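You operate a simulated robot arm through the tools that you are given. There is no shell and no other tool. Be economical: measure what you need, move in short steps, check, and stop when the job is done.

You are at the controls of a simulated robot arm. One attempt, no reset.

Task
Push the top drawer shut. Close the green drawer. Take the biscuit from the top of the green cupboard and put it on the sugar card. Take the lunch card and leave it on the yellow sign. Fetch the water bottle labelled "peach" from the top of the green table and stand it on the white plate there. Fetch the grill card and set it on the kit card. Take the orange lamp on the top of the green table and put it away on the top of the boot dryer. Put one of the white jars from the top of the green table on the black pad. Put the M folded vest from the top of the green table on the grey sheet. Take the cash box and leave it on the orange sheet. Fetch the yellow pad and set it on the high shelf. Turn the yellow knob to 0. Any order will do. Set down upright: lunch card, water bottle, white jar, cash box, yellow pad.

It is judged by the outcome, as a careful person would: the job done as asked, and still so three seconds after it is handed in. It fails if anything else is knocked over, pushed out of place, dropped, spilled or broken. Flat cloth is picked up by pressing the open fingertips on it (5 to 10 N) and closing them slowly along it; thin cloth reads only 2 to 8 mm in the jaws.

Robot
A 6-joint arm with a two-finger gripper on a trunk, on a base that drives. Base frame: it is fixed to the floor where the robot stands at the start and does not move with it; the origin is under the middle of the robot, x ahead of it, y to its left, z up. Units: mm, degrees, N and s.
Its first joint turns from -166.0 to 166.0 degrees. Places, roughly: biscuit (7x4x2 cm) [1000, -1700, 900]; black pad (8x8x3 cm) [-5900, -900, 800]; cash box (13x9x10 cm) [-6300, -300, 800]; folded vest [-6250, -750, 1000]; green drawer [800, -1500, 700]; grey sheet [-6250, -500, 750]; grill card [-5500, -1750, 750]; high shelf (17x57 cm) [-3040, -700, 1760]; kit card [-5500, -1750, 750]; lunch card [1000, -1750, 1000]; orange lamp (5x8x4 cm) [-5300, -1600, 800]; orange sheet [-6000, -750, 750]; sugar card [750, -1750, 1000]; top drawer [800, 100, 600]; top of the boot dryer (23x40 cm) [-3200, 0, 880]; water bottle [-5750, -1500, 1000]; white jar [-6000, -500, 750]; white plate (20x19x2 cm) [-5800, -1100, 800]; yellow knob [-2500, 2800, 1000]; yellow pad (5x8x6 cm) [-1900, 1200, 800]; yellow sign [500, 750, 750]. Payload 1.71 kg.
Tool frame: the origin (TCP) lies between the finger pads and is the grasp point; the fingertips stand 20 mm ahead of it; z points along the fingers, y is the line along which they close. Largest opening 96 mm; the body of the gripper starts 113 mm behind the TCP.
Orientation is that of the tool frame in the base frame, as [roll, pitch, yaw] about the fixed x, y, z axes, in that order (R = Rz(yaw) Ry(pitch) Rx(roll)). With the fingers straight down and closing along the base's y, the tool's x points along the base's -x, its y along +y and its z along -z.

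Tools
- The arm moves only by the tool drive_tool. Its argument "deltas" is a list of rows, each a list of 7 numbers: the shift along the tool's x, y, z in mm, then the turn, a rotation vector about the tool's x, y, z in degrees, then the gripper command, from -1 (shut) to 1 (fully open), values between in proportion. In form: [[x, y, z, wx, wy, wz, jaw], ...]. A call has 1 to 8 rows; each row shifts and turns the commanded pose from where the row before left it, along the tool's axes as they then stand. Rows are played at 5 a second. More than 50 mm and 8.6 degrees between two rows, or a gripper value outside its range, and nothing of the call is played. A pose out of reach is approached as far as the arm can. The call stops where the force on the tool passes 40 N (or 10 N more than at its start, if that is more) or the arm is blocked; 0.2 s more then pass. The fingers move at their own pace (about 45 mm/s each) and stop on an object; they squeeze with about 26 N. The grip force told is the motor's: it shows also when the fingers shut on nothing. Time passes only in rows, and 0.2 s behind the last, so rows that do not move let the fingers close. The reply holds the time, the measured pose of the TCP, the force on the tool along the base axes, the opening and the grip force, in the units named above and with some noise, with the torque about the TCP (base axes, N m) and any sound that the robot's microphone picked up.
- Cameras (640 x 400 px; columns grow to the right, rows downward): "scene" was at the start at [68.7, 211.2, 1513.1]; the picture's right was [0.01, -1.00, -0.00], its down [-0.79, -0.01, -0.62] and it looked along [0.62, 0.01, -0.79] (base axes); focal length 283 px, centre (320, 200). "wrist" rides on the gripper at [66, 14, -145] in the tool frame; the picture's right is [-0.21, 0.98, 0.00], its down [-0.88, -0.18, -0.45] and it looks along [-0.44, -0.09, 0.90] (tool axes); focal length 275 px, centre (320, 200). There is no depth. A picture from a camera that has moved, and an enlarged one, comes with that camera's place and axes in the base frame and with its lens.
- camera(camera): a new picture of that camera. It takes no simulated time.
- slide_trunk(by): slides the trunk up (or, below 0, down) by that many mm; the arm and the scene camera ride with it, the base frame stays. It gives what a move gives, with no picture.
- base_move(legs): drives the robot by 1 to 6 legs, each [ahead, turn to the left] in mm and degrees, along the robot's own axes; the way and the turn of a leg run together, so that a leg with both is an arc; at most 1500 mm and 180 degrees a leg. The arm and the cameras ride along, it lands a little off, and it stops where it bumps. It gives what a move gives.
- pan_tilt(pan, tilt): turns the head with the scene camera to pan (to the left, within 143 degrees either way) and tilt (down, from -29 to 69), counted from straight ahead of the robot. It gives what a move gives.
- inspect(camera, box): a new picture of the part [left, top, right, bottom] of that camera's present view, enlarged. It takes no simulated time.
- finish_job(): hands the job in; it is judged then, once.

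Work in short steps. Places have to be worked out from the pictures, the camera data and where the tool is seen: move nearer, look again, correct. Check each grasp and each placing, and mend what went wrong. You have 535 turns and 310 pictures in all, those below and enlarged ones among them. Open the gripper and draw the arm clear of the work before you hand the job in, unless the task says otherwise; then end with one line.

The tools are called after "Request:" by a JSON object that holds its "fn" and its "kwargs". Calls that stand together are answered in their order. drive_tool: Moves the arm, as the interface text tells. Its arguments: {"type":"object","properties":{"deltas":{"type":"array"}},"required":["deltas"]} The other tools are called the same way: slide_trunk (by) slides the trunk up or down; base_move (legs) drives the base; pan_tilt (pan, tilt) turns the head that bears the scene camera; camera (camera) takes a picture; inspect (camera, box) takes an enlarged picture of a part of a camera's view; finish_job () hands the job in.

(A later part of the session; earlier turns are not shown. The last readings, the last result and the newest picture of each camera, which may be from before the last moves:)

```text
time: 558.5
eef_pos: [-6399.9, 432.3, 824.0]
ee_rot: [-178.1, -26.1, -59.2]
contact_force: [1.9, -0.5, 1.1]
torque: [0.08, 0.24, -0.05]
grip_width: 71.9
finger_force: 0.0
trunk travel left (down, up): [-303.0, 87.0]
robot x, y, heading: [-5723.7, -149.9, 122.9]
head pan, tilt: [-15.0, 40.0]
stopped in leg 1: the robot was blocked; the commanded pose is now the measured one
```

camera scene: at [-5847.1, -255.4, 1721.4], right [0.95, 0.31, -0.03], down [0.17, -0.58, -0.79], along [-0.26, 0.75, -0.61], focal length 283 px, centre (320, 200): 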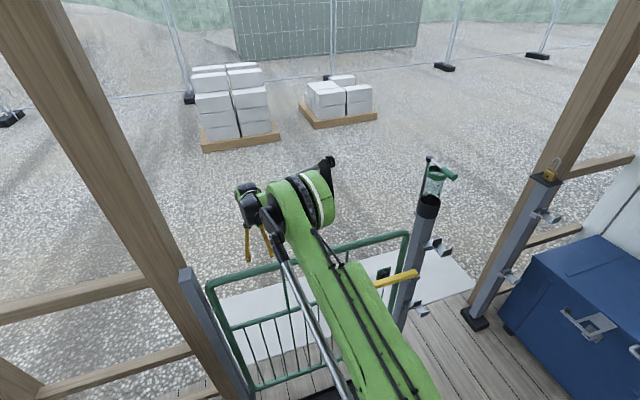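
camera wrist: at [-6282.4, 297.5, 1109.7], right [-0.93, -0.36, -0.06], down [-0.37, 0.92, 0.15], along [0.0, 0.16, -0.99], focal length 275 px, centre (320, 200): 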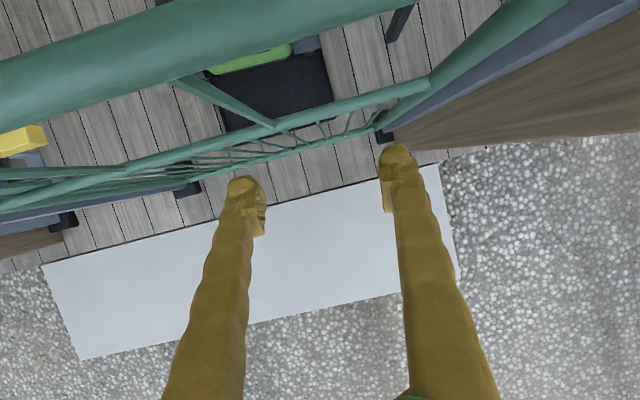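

Request:
{"fn": "base_move", "kwargs": {"legs": [[-80, 0]]}}

Request:
{"fn": "camera", "kwargs": {"camera": "wrist"}}

Request:
{"fn": "pan_tilt", "kwargs": {"pan": -5, "tilt": 60}}

Request:
{"fn": "camera", "kwargs": {"camera": "scene"}}

```text
time: 559.7
eef_pos: [-6363.3, 371.2, 744.3]
ee_rot: [-178.0, -25.8, -59.2]
contact_force: [1.4, -0.7, 2.7]
torque: [0.14, 0.34, -0.08]
grip_width: 71.8
finger_force: 0.0
trunk travel left (down, up): [-303.0, 87.0]
robot x, y, heading: [-5679.4, -216.7, 122.8]
head pan, tilt: [-15.0, 40.0]
```

```text
101 pictures are left
camera wrist: at [-6381.2, 366.4, 902.2], right [-0.93, -0.35, -0.12], down [-0.36, 0.93, 0.02], along [0.1, 0.07, -0.99], focal length 275 px, centre (320, 200)
```

wrist: 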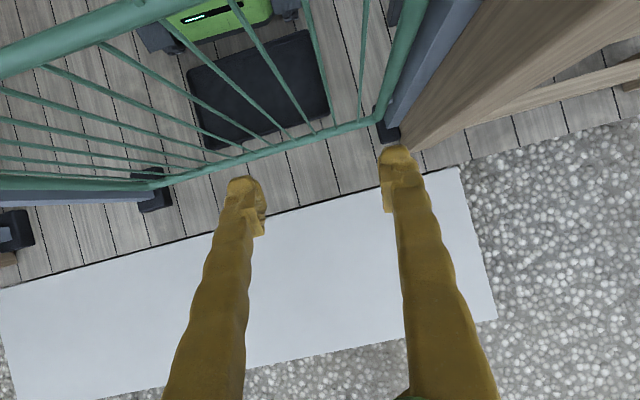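

```text
time: 560.5
eef_pos: [-6358.9, 364.5, 753.2]
ee_rot: [-178.1, -25.0, -59.2]
contact_force: [0.0, -0.1, 0.0]
torque: [-0.01, -0.01, -0.01]
grip_width: 72.1
finger_force: 0.2
trunk travel left (down, up): [-303.0, 87.0]
robot x, y, heading: [-5679.8, -216.8, 122.9]
head pan, tilt: [-5.0, 60.0]
```

```text
100 pictures are left
camera scene: at [-5886.7, -272.1, 1679.9], right [0.89, 0.47, 0.0], down [0.41, -0.77, -0.49], along [-0.23, 0.43, -0.87], focal length 283 px, centre (320, 200)
```

scene: 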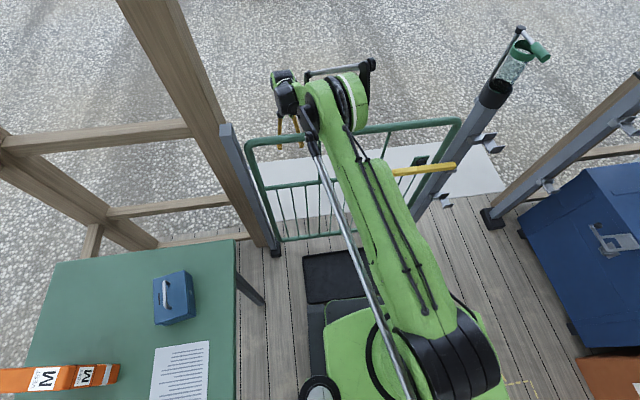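

The base is level again now (it had ridden onto the tray). Try lifting the arm straight up.

Request:
{"fn": "drive_tool", "kwargs": {"deltas": [[8, 0, -18, 0, 0, 0, 0.5], [17, 0, -36, 0, 0, 0, 0.5], [17, 0, -36, 0, 0, 0, 0.5]]}}

```text
time: 561.3
eef_pos: [-6363.3, 362.4, 852.9]
ee_rot: [-178.0, -25.1, -59.3]
contact_force: [-0.5, 0.0, 0.3]
torque: [-0.03, -0.01, 0.03]
grip_width: 71.8
finger_force: 0.1
trunk travel left (down, up): [-303.0, 87.0]
robot x, y, heading: [-5677.1, -215.6, 122.7]
head pan, tilt: [-5.0, 60.0]
```

Works normally. Continue up to clear the rail, then pull back.

Request:
{"fn": "drive_tool", "kwargs": {"deltas": [[18, 0, -39, 0, 0, 0, 0.5], [18, 0, -39, 0, 0, 0, 0.5], [18, 0, -39, 0, 0, 0, 0.5], [18, 0, -39, 0, 0, 0, 0.5], [18, 0, -39, 0, 0, 0, 0.5], [18, 0, -39, 0, 0, 0, 0.5], [18, 0, -39, 0, 0, 0, 0.5], [18, 0, -39, 0, 0, 0, 0.5]]}}

Request:
{"fn": "drive_tool", "kwargs": {"deltas": [[40, 0, 0, 0, -8.3, 0, 0.5], [40, 0, 0, 0, -8.3, 0, 0.5], [40, 0, 0, 0, -8.3, 0, 0.5], [45, 0, 0, 0, 0, 0, 0.5], [45, 0, 0, 0, 0, 0, 0.5], [45, 0, 0, 0, 0, 0, 0.5]]}}

Request:
{"fn": "camera", "kwargs": {"camera": "scene"}}

```text
time: 563.1
eef_pos: [-6373.0, 358.2, 1196.4]
ee_rot: [-178.0, -25.1, -59.2]
contact_force: [0.7, 0.8, -0.1]
torque: [-0.01, 0.03, -0.02]
grip_width: 72.1
finger_force: 0.0
trunk travel left (down, up): [-303.0, 87.0]
robot x, y, heading: [-5682.7, -214.5, 122.7]
head pan, tilt: [-5.0, 60.0]
```

```text
time: 564.5
eef_pos: [-6242.3, 147.6, 1230.8]
ee_rot: [-178.3, -0.3, -58.3]
contact_force: [0.0, 0.5, -0.8]
torque: [-0.03, -0.01, -0.02]
grip_width: 72.0
finger_force: 0.0
trunk travel left (down, up): [-303.0, 87.0]
robot x, y, heading: [-5679.9, -217.1, 122.5]
head pan, tilt: [-5.0, 60.0]
```

```text
99 pictures are left
camera scene: at [-5886.7, -272.3, 1679.8], right [0.89, 0.47, 0.0], down [0.41, -0.77, -0.49], along [-0.23, 0.43, -0.87], focal length 283 px, centre (320, 200)
```

scene: 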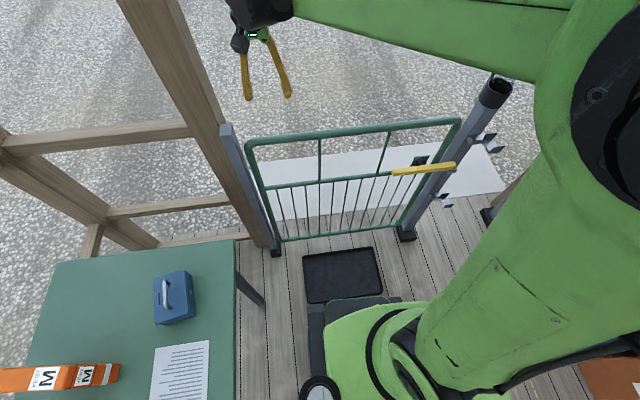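

Arm recovered. Retract and turn to face the table from here (l≈3106).

Request:
{"fn": "drive_tool", "kwargs": {"deltas": [[45, 0, 0, 0, 0, 0, 0.5], [45, 0, 0, 0, 0, 0, 0.5], [45, 0, 0, -1.7, 0, 0, 0.5]]}}

Request:
{"fn": "base_move", "kwargs": {"legs": [[0, 92.5]]}}

Request:
{"fn": "pan_tilt", "kwargs": {"pan": 0, "tilt": 42}}

Request:
{"fn": "camera", "kwargs": {"camera": "scene"}}

Request:
{"fn": "camera", "kwargs": {"camera": "wrist"}}

```text
time: 565.3
eef_pos: [-6171.9, 32.7, 1232.1]
ee_rot: [180.0, -0.3, -58.4]
contact_force: [0.0, -0.6, -0.4]
torque: [0.04, 0.0, 0.0]
grip_width: 71.5
finger_force: 0.1
trunk travel left (down, up): [-303.0, 87.0]
robot x, y, heading: [-5681.4, -218.5, 122.8]
head pan, tilt: [-5.0, 60.0]
```

```text
time: 571.8
eef_pos: [-5896.4, -715.0, 1235.8]
ee_rot: [180.0, 0.0, 34.5]
contact_force: [-0.8, 0.0, 0.3]
torque: [-0.03, 0.0, -0.03]
grip_width: 72.0
finger_force: 0.0
trunk travel left (down, up): [-303.0, 87.0]
robot x, y, heading: [-5668.7, -230.9, -144.3]
head pan, tilt: [-5.0, 60.0]
```

```text
time: 572.6
eef_pos: [-5891.3, -709.5, 1238.2]
ee_rot: [-180.0, 0.4, 34.5]
contact_force: [0.6, -0.1, 0.2]
torque: [0.02, 0.03, 0.01]
grip_width: 71.7
finger_force: 0.1
trunk travel left (down, up): [-303.0, 87.0]
robot x, y, heading: [-5668.6, -227.9, -144.3]
head pan, tilt: [0.0, 42.0]
```

```text
98 pictures are left
camera scene: at [-5611.2, -446.8, 1703.4], right [-0.58, 0.81, 0.0], down [0.55, 0.4, -0.73], along [-0.6, -0.43, -0.68], focal length 283 px, centre (320, 200)
```

scene: 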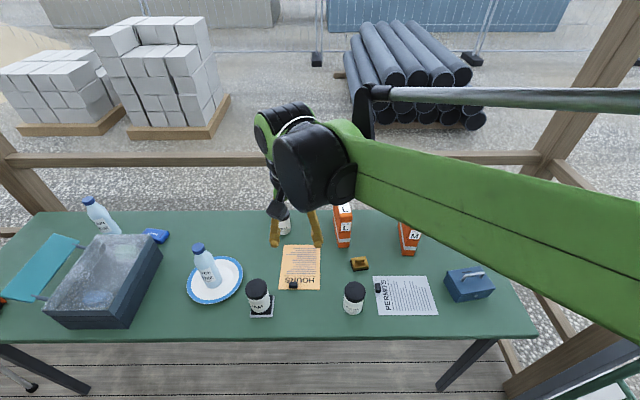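

```text
97 pictures are left
camera wrist: at [-5828.5, -682.7, 1381.8], right [0.38, -0.92, 0.0], down [-0.82, -0.34, 0.45], along [-0.42, -0.17, -0.89], focal length 275 px, centre (320, 200)
```

wrist: 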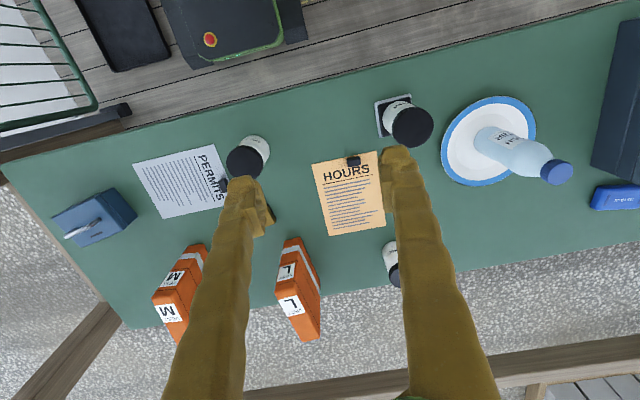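

Everything is in place. Move over the cash box (≈(-6290, -345)).

Request:
{"fn": "drive_tool", "kwargs": {"deltas": [[-11, -46, 0, 0, 0, 0, 0.5], [-11, -46, 0, 0, 0, 0, 0.5], [-11, -46, 0, 0, 0, 0, 0.5], [-11, -46, 0, 0, 0, 0, 0.5], [-11, -46, 0, 0, 0, 0, 0.5], [-11, -46, 0, 0, 0, 0, 0.5], [-11, -46, 0, 0, 0, 0, 0.5], [-11, -46, 0, 0, 0, 0, 0.5]]}}

Request:
{"fn": "drive_tool", "kwargs": {"deltas": [[-12, -46, 20, 0, 0, 0, 1], [-12, -46, 20, 0, 0, 0, 1], [-10, -46, 20, 0, 0, 0, 1]]}}

Request:
{"fn": "camera", "kwargs": {"camera": "wrist"}}

Request:
{"fn": "inspect", "kwargs": {"camera": "scene", "box": [340, 180, 520, 330]}}

```text
time: 574.4
eef_pos: [-6173.4, -457.4, 1237.2]
ee_rot: [180.0, 0.3, 34.5]
contact_force: [0.3, -0.6, -0.3]
torque: [0.01, 0.01, 0.03]
grip_width: 71.9
finger_force: 0.0
trunk travel left (down, up): [-303.0, 87.0]
robot x, y, heading: [-5665.5, -227.8, -144.2]
head pan, tilt: [0.0, 42.0]
```

```text
refused: row 1 steps farther than a row can; nothing moved
```

```text
96 pictures are left
camera wrist: at [-6110.4, -429.9, 1381.7], right [0.38, -0.92, 0.0], down [-0.82, -0.34, 0.45], along [-0.42, -0.17, -0.89], focal length 275 px, centre (320, 200)
```

wrist: 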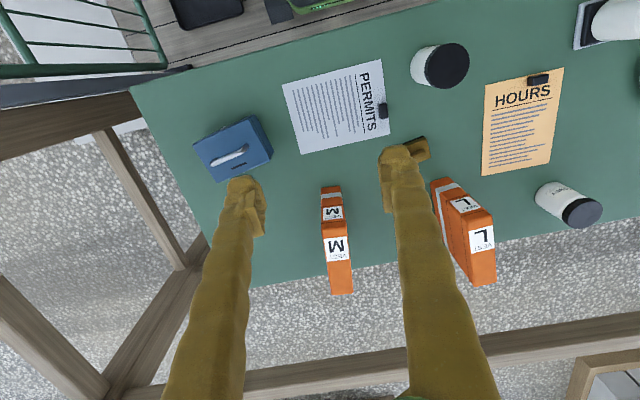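

```text
2.67 times, centred on (430, 255) of scene
camera zoom: at [-5612.0, -448.0, 1703.3], right [-0.58, 0.81, 0.0], down [0.55, 0.4, -0.73], along [-0.6, -0.43, -0.68], focal length 754 px, centre (27, 53)
```

zoom: 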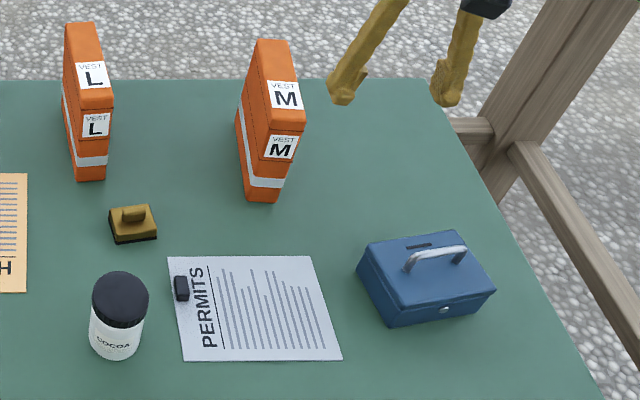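

Handle bar runs at az≈140°, centred ≈(-6312, -342, ~905). Rotate the tool 74° so the jaws close across it.

Request:
{"fn": "drive_tool", "kwargs": {"deltas": [[0, -20, 20, 0, 0, 8.3, 0], [0, -20, 20, 0, 0, 8.3, 0], [0, 0, 20, 0, 0, 8.3, 0], [0, 0, 20, 0, 0, 8.3, 0], [0, 0, 20, 0, 0, 8.3, 0], [0, 0, 20, 0, 0, 8.3, 0], [0, 0, 0, 0, 0, 8.3, 0], [0, 0, 0, 0, 0, 8.3, 0]]}}

Request:
{"fn": "drive_tool", "kwargs": {"deltas": [[0, 0, 0, 0, 0, 8.1, 0]]}}

Request:
{"fn": "camera", "kwargs": {"camera": "wrist"}}

```text
time: 576.2
eef_pos: [-6192.7, -424.1, 1117.6]
ee_rot: [179.7, 0.2, -32.2]
contact_force: [-0.2, 0.1, -0.1]
torque: [0.01, -0.02, -0.02]
grip_width: 48.1
finger_force: 0.1
trunk travel left (down, up): [-303.0, 87.0]
robot x, y, heading: [-5668.0, -229.2, -144.7]
head pan, tilt: [0.0, 42.0]
```

```text
time: 576.6
eef_pos: [-6194.3, -423.7, 1118.1]
ee_rot: [179.7, 0.1, -40.1]
contact_force: [-0.7, -0.5, -0.2]
torque: [0.0, -0.01, -0.03]
grip_width: 48.2
finger_force: 0.1
trunk travel left (down, up): [-303.0, 87.0]
robot x, y, heading: [-5665.2, -230.8, -144.2]
head pan, tilt: [0.0, 42.0]
```

```text
94 pictures are left
camera wrist: at [-6151.1, -474.8, 1262.4], right [-0.79, -0.62, 0.01], down [-0.55, 0.71, 0.45], along [-0.28, 0.35, -0.9], focal length 275 px, centre (320, 200)
```

wrist: 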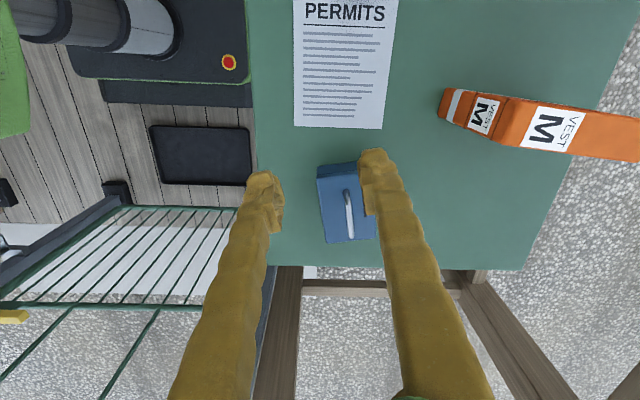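

Request:
{"fn": "drive_tool", "kwargs": {"deltas": [[-35, 3, 20, 0, 0, 3.5, -0.1], [-35, 3, 20, 0, 0, 3.5, -0.1], [-35, 3, 20, 0, 0, 0, -0.1], [-35, 3, 20, 0, 0, 0, -0.1]]}}

Request:
{"fn": "camera", "kwargs": {"camera": "wrist"}}

Request:
{"fn": "inspect", "kwargs": {"camera": "scene", "box": [400, 200, 540, 310]}}

```text
time: 577.6
eef_pos: [-6302.5, -334.0, 1037.6]
ee_rot: [179.8, 0.1, -47.1]
contact_force: [-0.8, -0.2, 0.0]
torque: [-0.02, -0.01, 0.0]
grip_width: 43.4
finger_force: 0.0
trunk travel left (down, up): [-303.0, 87.0]
robot x, y, heading: [-5666.9, -227.7, -144.6]
head pan, tilt: [0.0, 42.0]
```

```text
93 pictures are left
camera wrist: at [-6267.5, -390.9, 1182.6], right [-0.86, -0.52, 0.01], down [-0.46, 0.77, 0.44], along [-0.23, 0.38, -0.9], focal length 275 px, centre (320, 200)
```

wrist: 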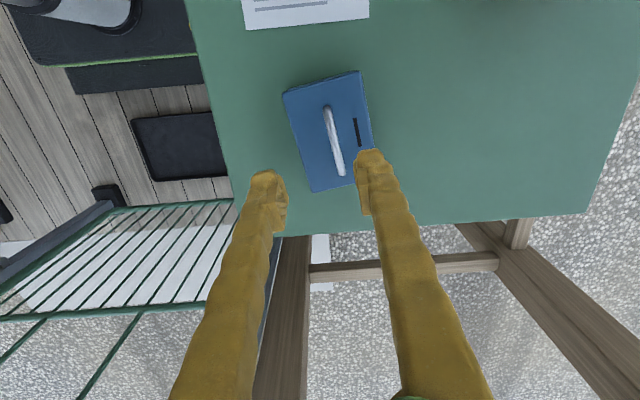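

```text
3.64 times, centred on (470, 255) of scene
camera zoom: at [-5612.1, -448.3, 1703.3], right [-0.58, 0.81, 0.0], down [0.55, 0.4, -0.73], along [-0.6, -0.43, -0.68], focal length 1028 px, centre (-226, 0)
```

zoom: 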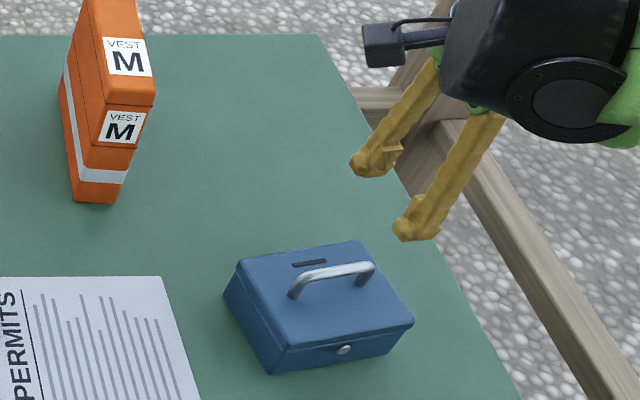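

Aligned with the handle. Shift +13 mm and descend further.

Request:
{"fn": "drive_tool", "kwargs": {"deltas": [[-3, 13, 25, 0, 0, 0, -0.1], [0, 0, 30, 0, 0, 0, -0.2], [0, 0, 25, 0, 0, 0, -0.2]]}}

Request:
{"fn": "camera", "kwargs": {"camera": "wrist"}}

Request:
{"fn": "inspect", "kwargs": {"camera": "scene", "box": [420, 220, 530, 310]}}

```text
time: 578.4
eef_pos: [-6314.0, -340.9, 958.0]
ee_rot: [179.8, 0.1, -46.9]
contact_force: [-0.3, -0.4, -0.7]
torque: [-0.02, 0.0, 0.01]
grip_width: 38.0
finger_force: 0.0
trunk travel left (down, up): [-303.0, 87.0]
robot x, y, heading: [-5670.8, -229.3, -144.3]
head pan, tilt: [0.0, 42.0]
```

```text
91 pictures are left
camera wrist: at [-6278.9, -396.8, 1102.6], right [-0.86, -0.52, 0.01], down [-0.46, 0.77, 0.44], along [-0.23, 0.38, -0.9], focal length 275 px, centre (320, 200)
```

wrist: 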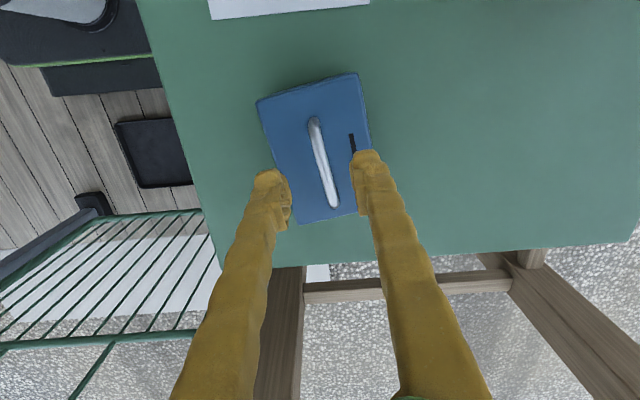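

```text
4.44 times, centred on (475, 265) of scene
camera zoom: at [-5612.1, -447.8, 1703.4], right [-0.58, 0.81, 0.0], down [0.55, 0.4, -0.73], along [-0.6, -0.43, -0.68], focal length 1256 px, centre (-369, -89)
```

zoom: 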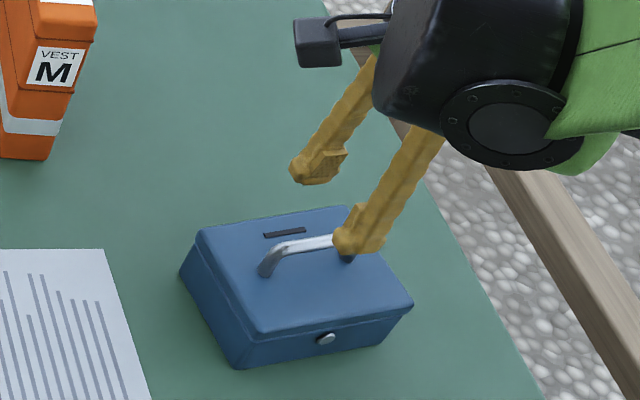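

Request:
{"fn": "drive_tool", "kwargs": {"deltas": [[0, 2, 20, 0, 0, 0, -0.2], [0, 0, 18, 0, 0, 0, -0.2]]}}

Request:
{"fn": "inspect", "kwargs": {"camera": "wrist", "box": [220, 90, 420, 240]}}

Request:
{"fn": "inspect", "kwargs": {"camera": "scene", "box": [420, 220, 530, 310]}}

```text
time: 579.0
eef_pos: [-6316.3, -342.4, 920.4]
ee_rot: [179.8, 0.2, -47.0]
contact_force: [0.3, -0.7, 0.2]
torque: [0.0, 0.03, 0.03]
grip_width: 38.2
finger_force: 0.1
trunk travel left (down, up): [-303.0, 87.0]
robot x, y, heading: [-5671.3, -233.6, -144.4]
head pan, tilt: [0.0, 42.0]
```

```text
2.67 times, centred on (320, 165) of wrist
camera zoom: at [-6280.7, -399.0, 1064.6], right [-0.86, -0.52, 0.01], down [-0.46, 0.77, 0.44], along [-0.23, 0.38, -0.9], focal length 734 px, centre (320, 293)
```

zoom: 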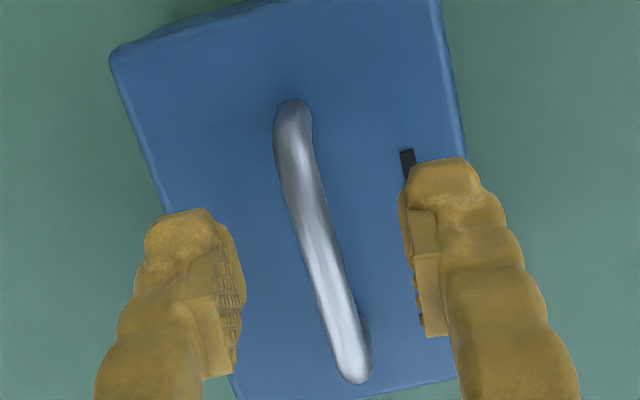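

```text
4.44 times, centred on (475, 265) of scene
camera zoom: at [-5612.4, -448.2, 1703.3], right [-0.58, 0.81, 0.0], down [0.55, 0.4, -0.73], along [-0.6, -0.43, -0.68], focal length 1256 px, centre (-369, -89)
```

zoom: 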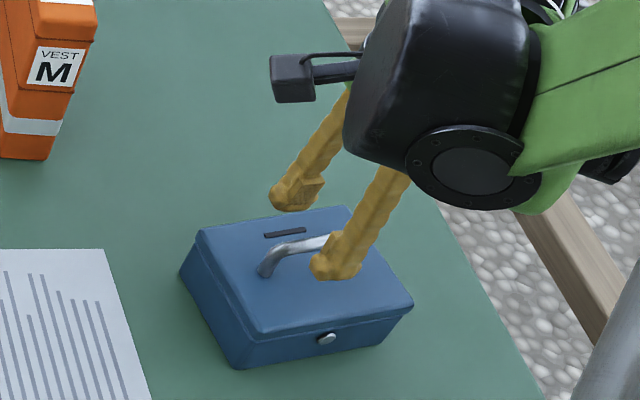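

Request:
{"fn": "drive_tool", "kwargs": {"deltas": [[0, 0, 5, 0, 0, 0, -0.2], [0, 0, 4, 0, 0, 0, -0.2], [0, 0, 3, 0, 0, 0, -0.2]]}}

Request:
{"fn": "drive_tool", "kwargs": {"deltas": [[0, 0, 0, 0, 0, 0, -0.6], [0, 0, 0, 0, 0, 0, -1], [0, 0, 0, 0, 0, 0, -1], [0, 0, 0, 0, 0, 0, -1]]}}

Request:
{"fn": "inspect", "kwargs": {"camera": "scene", "box": [420, 220, 530, 310]}}

```text
time: 579.8
eef_pos: [-6316.5, -342.8, 908.0]
ee_rot: [179.7, 0.1, -47.0]
contact_force: [0.1, -0.6, -0.8]
torque: [0.01, 0.03, -0.01]
grip_width: 38.3
finger_force: 0.1
trunk travel left (down, up): [-303.0, 87.0]
robot x, y, heading: [-5671.5, -229.1, -144.2]
head pan, tilt: [0.0, 42.0]
```

```text
time: 580.8
eef_pos: [-6317.3, -343.2, 907.9]
ee_rot: [179.6, 0.2, -46.9]
contact_force: [-0.4, -0.1, -0.2]
torque: [0.05, 0.03, 0.21]
grip_width: 7.8
finger_force: 26.1
trunk travel left (down, up): [-303.0, 87.0]
robot x, y, heading: [-5668.3, -229.6, -144.4]
head pan, tilt: [0.0, 42.0]
```

```text
4.44 times, centred on (475, 265) of scene
camera zoom: at [-5612.1, -448.0, 1703.4], right [-0.58, 0.81, 0.0], down [0.55, 0.4, -0.73], along [-0.6, -0.43, -0.68], focal length 1256 px, centre (-369, -89)
```

zoom: 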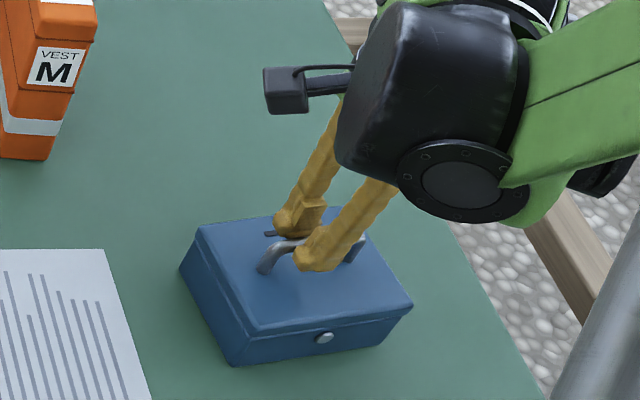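

Handle gripped (7.8 mm). Lift gently and check the weight.

Request:
{"fn": "drive_tool", "kwargs": {"deltas": [[0, 0, -8, 0, 0, 0, -1], [0, 0, -20, 0, 0, 0, -1], [0, 0, -30, 0, 0, 0, -1], [0, 0, -30, 0, 0, 0, -1]]}}

Request:
{"fn": "inspect", "kwargs": {"camera": "scene", "box": [400, 190, 540, 310]}}

```text
time: 581.8
eef_pos: [-6315.5, -342.8, 995.3]
ee_rot: [179.8, 0.1, -46.9]
contact_force: [-0.4, -0.1, -0.7]
torque: [-0.01, -0.02, 0.02]
grip_width: 0.0
finger_force: 26.5
trunk travel left (down, up): [-303.0, 87.0]
robot x, y, heading: [-5668.7, -231.3, -144.4]
head pan, tilt: [0.0, 42.0]
```

```text
3.33 times, centred on (470, 250) of scene
camera zoom: at [-5612.1, -447.9, 1703.4], right [-0.58, 0.81, 0.0], down [0.55, 0.4, -0.73], along [-0.6, -0.43, -0.68], focal length 942 px, centre (-180, 33)
```

zoom: 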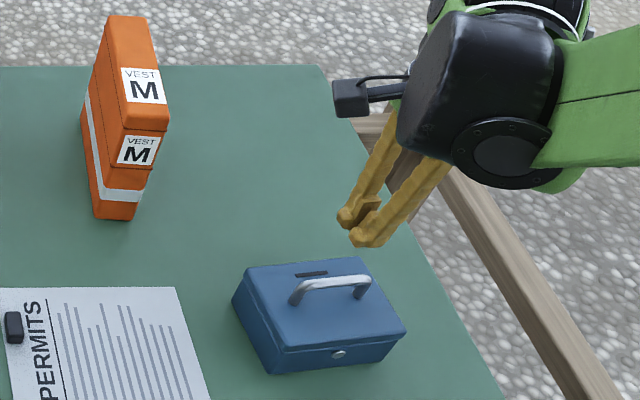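

It slipped off (too shallow). Reopen, go lower until the lid is felt, then grip again.

Request:
{"fn": "drive_tool", "kwargs": {"deltas": [[0, 0, 0, 0, 0, 0, -0.2], [0, 0, 0, 0, 0, 0, -0.2], [0, 0, 35, 0, 0, 0, -0.2], [0, 0, 35, 0, 0, 0, -0.2], [0, 0, 17, 0, 0, 0, -0.2]]}}

Request:
{"fn": "drive_tool", "kwargs": {"deltas": [[0, 0, 3, 0, 0, 0, -0.2], [0, 0, 3, 0, 0, 0, -0.2], [0, 0, 3, 0, 0, 0, -0.2], [0, 0, 2, 0, 0, 0, -0.2], [0, 0, 2, 0, 0, 0, -0.2]]}}

```text
time: 583.0
eef_pos: [-6315.9, -343.5, 907.6]
ee_rot: [179.7, 0.2, -47.0]
contact_force: [-0.2, 0.8, 0.0]
torque: [-0.02, -0.02, -0.01]
grip_width: 38.0
finger_force: 0.1
trunk travel left (down, up): [-303.0, 87.0]
robot x, y, heading: [-5666.0, -231.3, -144.6]
head pan, tilt: [0.0, 42.0]
```

```text
time: 584.2
eef_pos: [-6315.7, -342.6, 896.6]
ee_rot: [179.7, 0.1, -46.9]
contact_force: [0.4, 1.0, 0.5]
torque: [-0.02, -0.02, -0.01]
grip_width: 38.1
finger_force: 0.0
trunk travel left (down, up): [-303.0, 87.0]
robot x, y, heading: [-5668.0, -228.8, -144.2]
head pan, tilt: [0.0, 42.0]
```

Request:
{"fn": "drive_tool", "kwargs": {"deltas": [[0, 0, 2, 0, 0, 0, -0.2], [0, 0, 2, 0, 0, 0, -0.2], [0, 0, 2, 0, 0, 0, -0.2], [0, 0, 1.5, 0, 0, 0, -0.2]]}}

Request:
{"fn": "inspect", "kwargs": {"camera": "wrist", "box": [220, 90, 420, 240]}}

```text
time: 585.2
eef_pos: [-6316.4, -343.2, 889.3]
ee_rot: [179.8, 0.0, -47.0]
contact_force: [-0.5, -0.6, 0.1]
torque: [0.04, -0.04, -0.02]
grip_width: 38.4
finger_force: 0.0
trunk travel left (down, up): [-303.0, 87.0]
robot x, y, heading: [-5666.4, -234.6, -144.4]
head pan, tilt: [0.0, 42.0]
```

```text
2.67 times, centred on (320, 165) of wrist
camera zoom: at [-6280.2, -399.1, 1033.5], right [-0.86, -0.52, 0.01], down [-0.46, 0.77, 0.44], along [-0.23, 0.38, -0.9], focal length 734 px, centre (320, 293)
```

zoom: 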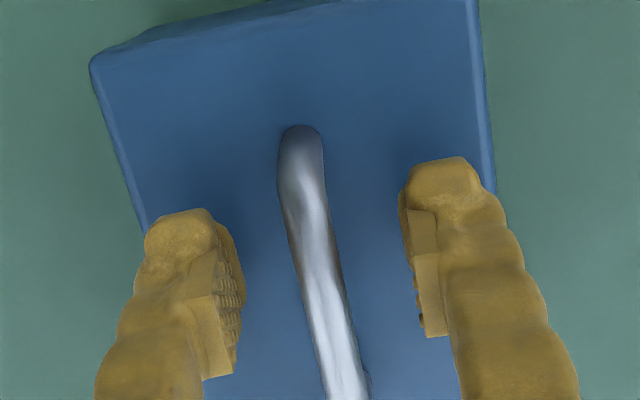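

Request:
{"fn": "drive_tool", "kwargs": {"deltas": [[0, 0, 2, 0, 0, 0, -0.2], [0, 0, 0, 0, 0, 0, -0.6], [0, 0, 0, 0, 0, 0, -1], [0, 0, 0, 0, 0, 0, -1], [0, 0, 0, 0, 0, 0, -1]]}}

Request:
{"fn": "drive_tool", "kwargs": {"deltas": [[0, 0, -8, 0, 0, 0, -1], [0, 0, -20, 0, 0, 0, -1], [0, 0, -30, 0, 0, 0, -1]]}}

Request:
{"fn": "inspect", "kwargs": {"camera": "scene", "box": [400, 190, 540, 310]}}

```text
time: 586.4
eef_pos: [-6315.9, -343.6, 887.5]
ee_rot: [179.7, 0.1, -47.1]
contact_force: [0.7, -1.1, -0.2]
torque: [0.03, 0.0, -0.08]
grip_width: 6.2
finger_force: 26.7
trunk travel left (down, up): [-303.0, 87.0]
robot x, y, heading: [-5669.1, -230.1, -144.7]
head pan, tilt: [0.0, 42.0]
```

```text
time: 587.2
eef_pos: [-6314.9, -342.7, 945.5]
ee_rot: [179.7, 0.1, -47.0]
contact_force: [0.3, -0.9, -5.9]
torque: [-0.04, -0.07, -0.01]
grip_width: 5.9
finger_force: 25.9
trunk travel left (down, up): [-303.0, 87.0]
robot x, y, heading: [-5670.2, -231.0, -144.3]
head pan, tilt: [0.0, 42.0]
```

```text
3.33 times, centred on (470, 250) of scene
camera zoom: at [-5612.5, -447.9, 1703.4], right [-0.58, 0.81, 0.0], down [0.55, 0.4, -0.73], along [-0.6, -0.43, -0.68], focal length 942 px, centre (-180, 33)
```

zoom: 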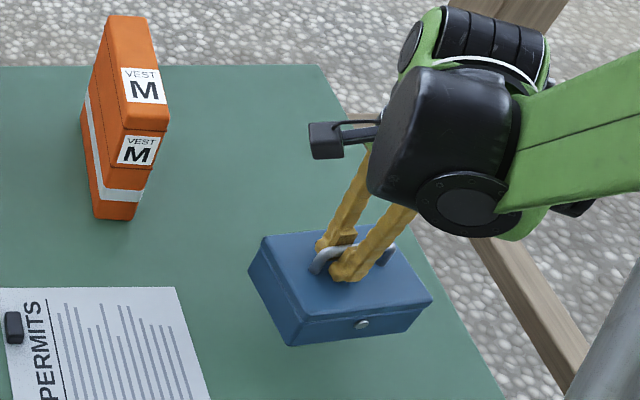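

Cash box is held (≈6 N). Lift, rotate 8° and carry it to above the orange sheet (target ≈(-6082, -870)).

Request:
{"fn": "drive_tool", "kwargs": {"deltas": [[0, 0, -40, 0, 0, 4, -1], [0, 0, -40, 0, 0, 4, -1], [46, 9.3, 0, 0, 0, 0, -1], [46, 9.3, 0, 0, 0, 0, -1], [46, 9.3, 0, 0, 0, 0, -1], [46, 9.3, 0, 0, 0, 0, -1], [46, 9.3, 0, 0, 0, 0, -1], [46, 9.3, 0, 0, 0, 0, -1]]}}

Request:
{"fn": "drive_tool", "kwargs": {"deltas": [[46, 9.3, 0, 0, 0, 0, -1], [46, 9.3, 0, 0, 0, 0, -1], [46, 9.3, 0, 0, 0, 0, -1], [46, 9.3, 0, 0, 0, 0, -1], [46, 9.3, 0, 0, 0, 0, -1], [46, 9, 0, 0, 0, 0, -1]]}}

Request:
{"fn": "camera", "kwargs": {"camera": "wrist"}}

Request:
{"fn": "camera", "kwargs": {"camera": "scene"}}

```text
time: 589.0
eef_pos: [-6201.3, -601.6, 1023.4]
ee_rot: [179.7, 0.0, -54.9]
contact_force: [-0.6, -0.2, -5.8]
torque: [-0.09, -0.04, 0.01]
grip_width: 6.1
finger_force: 26.3
trunk travel left (down, up): [-303.0, 87.0]
robot x, y, heading: [-5667.4, -229.1, -144.2]
head pan, tilt: [0.0, 42.0]
```

```text
time: 590.4
eef_pos: [-6089.7, -858.5, 1024.5]
ee_rot: [179.7, 0.0, -55.1]
contact_force: [-0.5, -0.1, -4.9]
torque: [-0.06, -0.04, 0.01]
grip_width: 6.2
finger_force: 26.2
trunk travel left (down, up): [-303.0, 87.0]
robot x, y, heading: [-5669.9, -229.6, -144.5]
head pan, tilt: [0.0, 42.0]
```

```text
83 pictures are left
camera wrist: at [-6062.9, -919.1, 1169.8], right [-0.92, -0.39, 0.01], down [-0.35, 0.83, 0.44], along [-0.18, 0.41, -0.9], focal length 275 px, centre (320, 200)
```

wrist: 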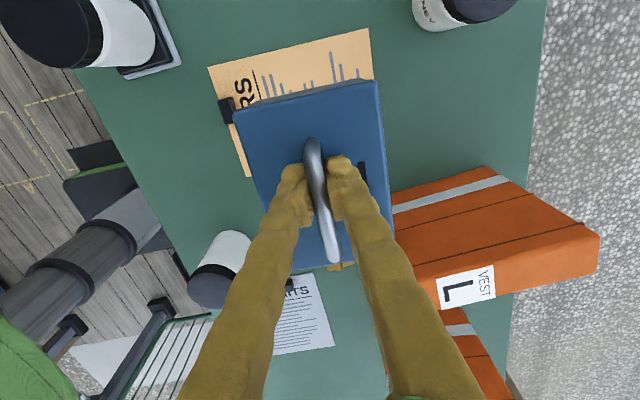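

```text
82 pictures are left
camera scene: at [-5612.4, -448.5, 1703.3], right [-0.58, 0.81, 0.0], down [0.55, 0.4, -0.73], along [-0.59, -0.43, -0.68], focal length 283 px, centre (320, 200)
```

scene: 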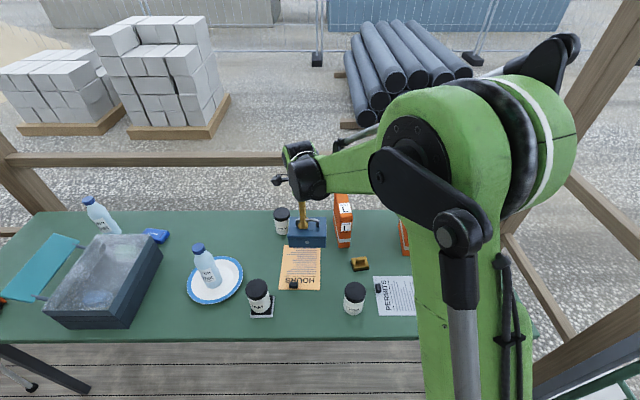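

Nearly over the target; shift 16 mm along the box and lower.

Request:
{"fn": "drive_tool", "kwargs": {"deltas": [[16, 0, 20, 0, 0, 0, -1], [0, 0, 35, 0, 0, 0, -1], [0, 0, 35, 0, 0, 0, -1], [0, 0, 25, 0, 0, 0, -1]]}}

Request:
{"fn": "camera", "kwargs": {"camera": "wrist"}}

Request:
{"fn": "inspect", "kwargs": {"camera": "scene", "box": [250, 190, 390, 310]}}

```text
time: 591.4
eef_pos: [-6081.3, -872.0, 908.4]
ee_rot: [179.6, 0.0, -55.1]
contact_force: [0.3, -0.1, -4.9]
torque: [-0.08, -0.06, -0.04]
grip_width: 6.0
finger_force: 26.1
trunk travel left (down, up): [-303.0, 87.0]
robot x, y, heading: [-5664.3, -227.2, -144.4]
head pan, tilt: [0.0, 42.0]
```

```text
81 pictures are left
camera wrist: at [-6054.2, -931.9, 1053.6], right [-0.92, -0.39, 0.01], down [-0.35, 0.83, 0.44], along [-0.18, 0.41, -0.9], focal length 275 px, centre (320, 200)
```

wrist: 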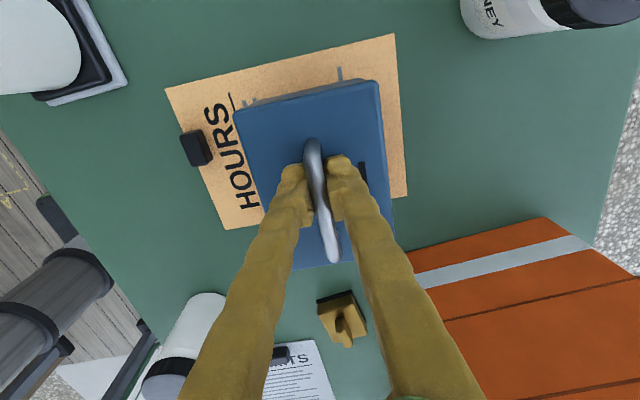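

```text
3.33 times, centred on (320, 250) of scene
camera zoom: at [-5612.6, -448.5, 1703.3], right [-0.58, 0.81, 0.0], down [0.55, 0.4, -0.73], along [-0.6, -0.43, -0.68], focal length 942 px, centre (320, 33)
```

zoom: 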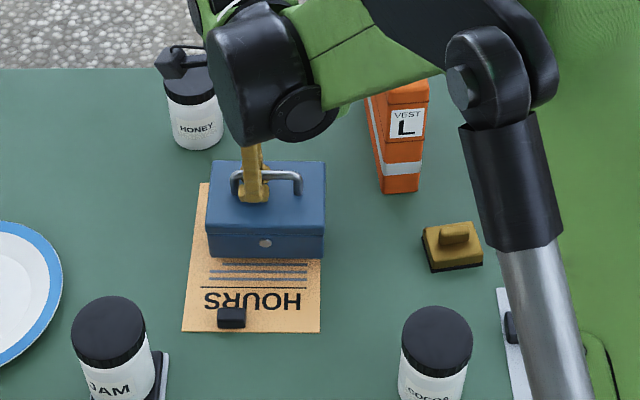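

Box is ~9 mm too far right relative to the sheet; shift and lower to contact.

Request:
{"fn": "drive_tool", "kwargs": {"deltas": [[9, 0, 8, 0, 0, 0, -1], [0, 0, 5, 0, 0, 0, -1], [0, 0, 2, 0, 0, 0, -1]]}}

Request:
{"fn": "drive_tool", "kwargs": {"deltas": [[0, 0, 1.5, 0, 0, 0, -1], [0, 0, 1.5, 0, 0, 0, -1], [0, 0, 1.5, 0, 0, 0, -1]]}}

```text
time: 592.2
eef_pos: [-6076.3, -878.9, 895.1]
ee_rot: [179.7, 0.1, -55.0]
contact_force: [0.3, -0.6, -5.1]
torque: [-0.07, -0.04, -0.02]
grip_width: 6.2
finger_force: 25.7
trunk travel left (down, up): [-303.0, 87.0]
robot x, y, heading: [-5667.8, -230.5, -144.6]
head pan, tilt: [0.0, 42.0]
```

```text
time: 593.0
eef_pos: [-6076.7, -880.7, 890.4]
ee_rot: [179.7, 0.0, -55.0]
contact_force: [0.9, 0.4, -5.8]
torque: [-0.05, 0.0, 0.0]
grip_width: 6.0
finger_force: 25.7
trunk travel left (down, up): [-303.0, 87.0]
robot x, y, heading: [-5664.6, -227.9, -144.3]
head pan, tilt: [0.0, 42.0]
```

Request:
{"fn": "drive_tool", "kwargs": {"deltas": [[0, 0, 1.2, 0, 0, 0, -1], [0, 0, 1.2, 0, 0, 0, -1], [0, 0, 1.2, 0, 0, 0, -1]]}}

Request:
{"fn": "inspect", "kwargs": {"camera": "scene", "box": [260, 200, 360, 310]}}

```text
time: 593.8
eef_pos: [-6076.3, -879.0, 888.0]
ee_rot: [179.6, 0.0, -55.1]
contact_force: [-2.4, -8.5, 25.4]
torque: [0.06, 0.02, 0.04]
grip_width: 6.2
finger_force: 25.6
trunk travel left (down, up): [-303.0, 87.0]
robot x, y, heading: [-5670.2, -230.0, -144.5]
head pan, tilt: [0.0, 42.0]
```

```text
3.64 times, centred on (310, 255) of scene
camera zoom: at [-5611.3, -447.3, 1703.7], right [-0.58, 0.81, 0.0], down [0.55, 0.4, -0.73], along [-0.6, -0.43, -0.68], focal length 1028 px, centre (356, 0)
```

zoom: 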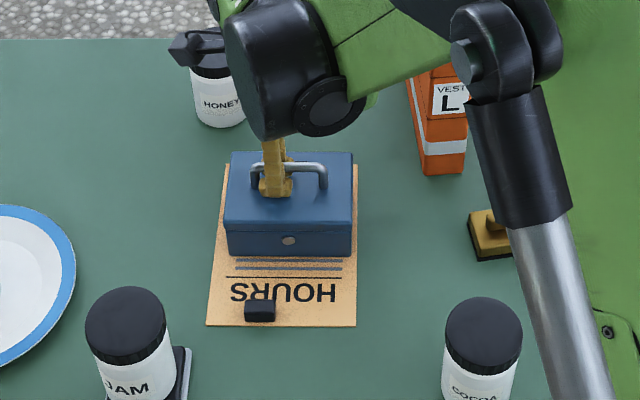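

Contact, box within the sheet. Release and rise.

Request:
{"fn": "drive_tool", "kwargs": {"deltas": [[0, 0, -1.2, 0, 0, 0, -1], [0, 0, 0, 0, 0, 0, -0.6], [0, 0, 0, 0, 0, 0, -0.3], [0, 0, 0, 0, 0, 0, -0.3], [0, 0, -25, 0, 0, 0, -0.3], [0, 0, -40, 0, 0, 0, -0.3], [0, 0, -45, 0, 0, 0, -0.3], [0, 0, -45, 0, 0, 0, -0.3]]}}

Request:
{"fn": "camera", "kwargs": {"camera": "wrist"}}

```text
time: 595.6
eef_pos: [-6075.6, -878.8, 1043.7]
ee_rot: [179.7, -0.1, -55.0]
contact_force: [0.5, -0.4, 0.3]
torque: [-0.01, 0.03, 0.03]
grip_width: 33.7
finger_force: 0.0
trunk travel left (down, up): [-303.0, 87.0]
robot x, y, heading: [-5662.8, -230.4, -144.5]
head pan, tilt: [0.0, 42.0]
```

```text
78 pictures are left
camera wrist: at [-6048.7, -939.1, 1188.6], right [-0.92, -0.39, 0.01], down [-0.35, 0.83, 0.44], along [-0.18, 0.41, -0.9], focal length 275 px, centre (320, 200)
```

wrist: 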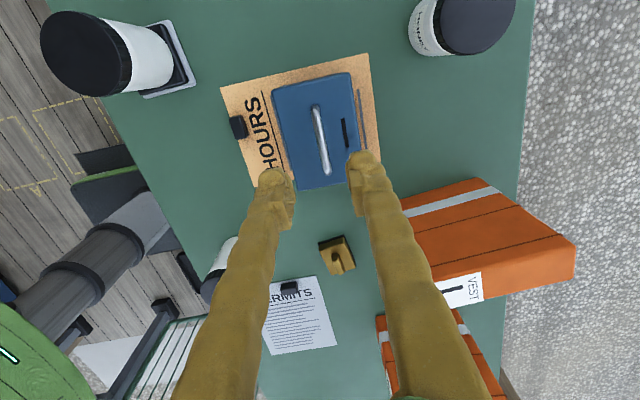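

Cash box is on the orange sheet. Now the M vest: rotate the tool back and move above it, opening the jaws.

Request:
{"fn": "drive_tool", "kwargs": {"deltas": [[-47, 14, -10, 0, 0, 0, 0.5], [-47, 14, -10, 0, 0, 0, 0.5], [-47, 14, 0, 0, 0, 0, 0.5], [-47, 14, 0, 0, 0, 0, 0.5], [-47, 14, 0, 0, 0, 0, 1], [-47, 14, 0, 0, 0, 0, 1], [-47, 14, 0, 0, 0, 0, 1], [-47, 14, 0, 0, 0, 0, 1]]}}

Request:
{"fn": "drive_tool", "kwargs": {"deltas": [[0, 0, 0, 0, 0, -8.4, 1], [0, 0, 0, 0, 0, -8.4, 1], [0, 0, 0, 0, 0, -8.4, 1], [0, 0, 0, 0, 0, -8.4, 1], [0, 0, 0, 0, 0, -8.4, 1], [0, 0, 0, 0, 0, -8.4, 1], [0, 0, 0, 0, 0, -8.4, 1], [0, 0, 0, 0, 0, -8.4, 1]]}}

Request:
{"fn": "drive_tool", "kwargs": {"deltas": [[0, 0, 0, 0, 0, -8.4, 1], [0, 0, 0, 0, 0, -8.4, 1], [0, 0, 0, 0, 0, -6, 1]]}}

Request:
{"fn": "camera", "kwargs": {"camera": "wrist"}}

Request:
{"fn": "inspect", "kwargs": {"camera": "scene", "box": [320, 180, 500, 320]}}

```text
time: 597.4
eef_pos: [-6382.0, -633.9, 1063.4]
ee_rot: [179.7, 0.1, -55.0]
contact_force: [0.8, 0.7, 0.1]
torque: [-0.01, -0.04, -0.01]
grip_width: 96.0
finger_force: 0.1
trunk travel left (down, up): [-303.0, 87.0]
robot x, y, heading: [-5668.8, -232.0, -144.5]
head pan, tilt: [0.0, 42.0]
```

```text
time: 599.2
eef_pos: [-6383.8, -635.7, 1063.6]
ee_rot: [179.9, 0.3, 12.4]
contact_force: [0.7, -0.2, -0.1]
torque: [-0.02, -0.04, 0.03]
grip_width: 95.8
finger_force: 0.1
trunk travel left (down, up): [-303.0, 87.0]
robot x, y, heading: [-5665.6, -231.2, -144.6]
head pan, tilt: [0.0, 42.0]
```

```text
time: 600.0
eef_pos: [-6382.5, -633.8, 1063.4]
ee_rot: [180.0, 0.3, 35.2]
contact_force: [0.6, 0.9, 0.0]
torque: [-0.01, -0.01, 0.0]
grip_width: 95.7
finger_force: 0.0
trunk travel left (down, up): [-303.0, 87.0]
robot x, y, heading: [-5669.9, -229.0, -144.6]
head pan, tilt: [0.0, 42.0]
```

```text
77 pictures are left
camera wrist: at [-6320.1, -607.0, 1208.4], right [0.39, -0.92, 0.0], down [-0.82, -0.35, 0.45], along [-0.41, -0.18, -0.89], focal length 275 px, centre (320, 200)
```

wrist: 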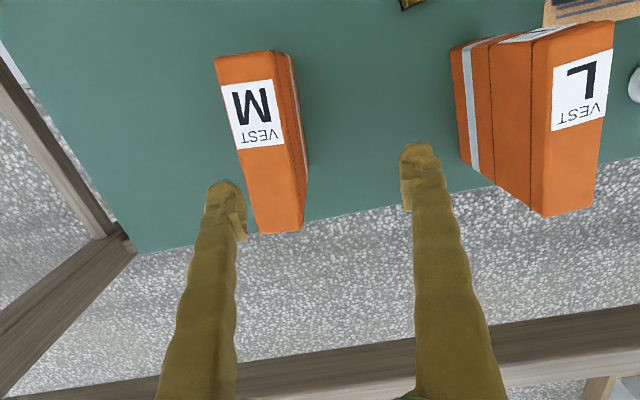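

```text
2.86 times, centred on (410, 250) of scene
camera zoom: at [-5612.2, -448.1, 1703.4], right [-0.58, 0.81, 0.0], down [0.55, 0.4, -0.73], along [-0.6, -0.43, -0.68], focal length 808 px, centre (63, 57)
```

zoom: 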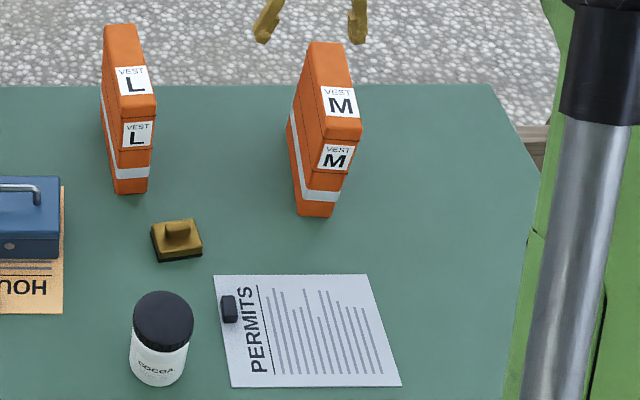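

The M vest stands 190 mm tall (top ≈39×147 mm, centre ≈(-6400, -593), z≈992). Rotate 5° and centre above it.

Request:
{"fn": "drive_tool", "kwargs": {"deltas": [[0, -22, 0, 0, 0, 5, 1], [5, -22, 0, 0, 0, 0, 1]]}}

Request:
{"fn": "camera", "kwargs": {"camera": "wrist"}}

```text
time: 600.6
eef_pos: [-6402.1, -594.7, 1064.6]
ee_rot: [179.9, 0.3, 30.0]
contact_force: [-0.5, 0.1, 0.3]
torque: [0.01, -0.02, -0.03]
grip_width: 96.0
finger_force: 0.0
trunk travel left (down, up): [-303.0, 87.0]
robot x, y, heading: [-5662.7, -229.0, -144.3]
head pan, tilt: [0.0, 42.0]
```

```text
75 pictures are left
camera wrist: at [-6337.2, -572.5, 1208.3], right [0.31, -0.95, 0.0], down [-0.85, -0.28, 0.45], along [-0.43, -0.14, -0.89], focal length 275 px, centre (320, 200)
```

wrist: 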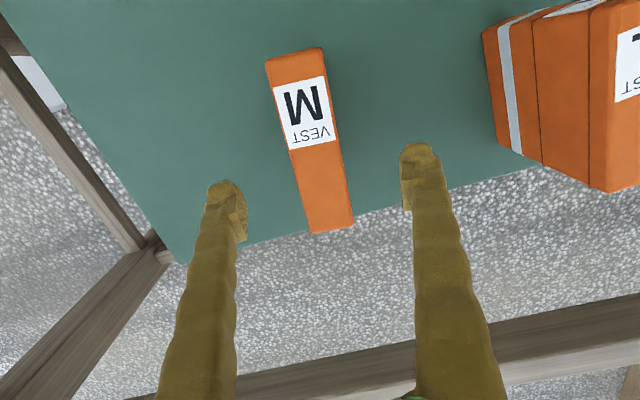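

Aligned and centred. Descend to z≈925 around the vest and close.

Request:
{"fn": "drive_tool", "kwargs": {"deltas": [[0, -3, 35, 0, 0, 0, 1], [0, 0, 35, 0, 0, 0, 1], [0, 0, 35, 0, 0, 0, 1], [0, 0, 35, 0, 0, 0, 1]]}}

Request:
{"fn": "camera", "kwargs": {"camera": "wrist"}}

Request:
{"fn": "drive_tool", "kwargs": {"deltas": [[0, 0, 0, 0, 0, 0, 0.5], [0, 0, 0, 0, 0, 0, 0.2], [0, 0, 0, 0, 0, 0, 0], [0, 0, 0, 0, 0, 0, -0.2], [0, 0, 0, 0, 0, 0, -0.5], [0, 0, 0, 0, 0, 0, -1], [0, 0, 0, 0, 0, 0, -1]]}}

```text
time: 601.6
eef_pos: [-6403.9, -592.9, 924.2]
ee_rot: [-179.9, 0.4, 30.0]
contact_force: [-0.3, 0.2, 0.5]
torque: [0.01, 0.02, -0.01]
grip_width: 96.1
finger_force: 0.0
trunk travel left (down, up): [-303.0, 87.0]
robot x, y, heading: [-5667.8, -228.6, -144.5]
head pan, tilt: [0.0, 42.0]
```

```text
74 pictures are left
camera wrist: at [-6339.5, -571.0, 1068.5], right [0.31, -0.95, 0.0], down [-0.85, -0.28, 0.45], along [-0.43, -0.14, -0.89], focal length 275 px, centre (320, 200)
```

wrist: 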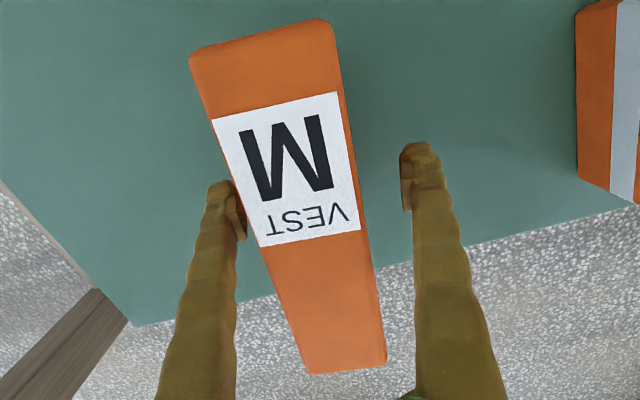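

```text
time: 603.2
eef_pos: [-6404.3, -592.7, 924.5]
ee_rot: [180.0, 0.3, 30.1]
contact_force: [0.9, 0.3, 1.0]
torque: [-0.07, 0.0, 0.0]
grip_width: 47.0
finger_force: 25.7
trunk travel left (down, up): [-303.0, 87.0]
robot x, y, heading: [-5669.1, -230.9, -144.5]
head pan, tilt: [0.0, 42.0]
```

Gripped (47 mm). Lift.

Request:
{"fn": "drive_tool", "kwargs": {"deltas": [[0, 0, -10, 0, 0, 0, -1], [0, 0, -25, 0, 0, 0, -1], [0, 0, -30, 0, 0, 0, -1]]}}

Request:
{"fn": "inspect", "kwargs": {"camera": "scene", "box": [320, 160, 500, 320]}}

```text
time: 604.0
eef_pos: [-6404.0, -592.7, 989.8]
ee_rot: [180.0, 0.3, 30.0]
contact_force: [-0.6, -0.1, -1.9]
torque: [0.04, -0.01, -0.01]
grip_width: 46.9
finger_force: 25.9
trunk travel left (down, up): [-303.0, 87.0]
robot x, y, heading: [-5664.9, -227.0, -144.5]
head pan, tilt: [0.0, 42.0]
```

```text
2.50 times, centred on (410, 240) of scene
camera zoom: at [-5612.3, -448.1, 1703.4], right [-0.58, 0.81, 0.0], down [0.55, 0.4, -0.73], along [-0.6, -0.43, -0.68], focal length 707 px, centre (95, 100)
```

zoom: 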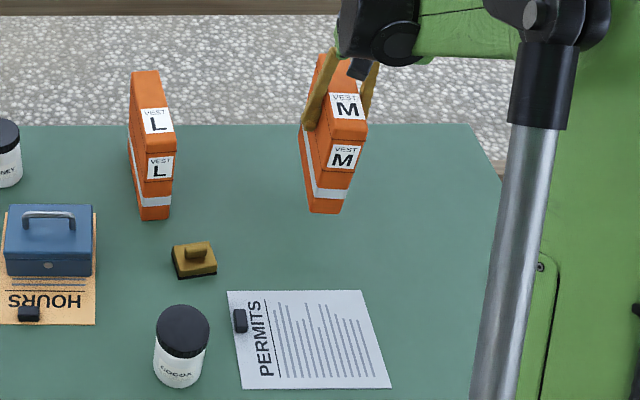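

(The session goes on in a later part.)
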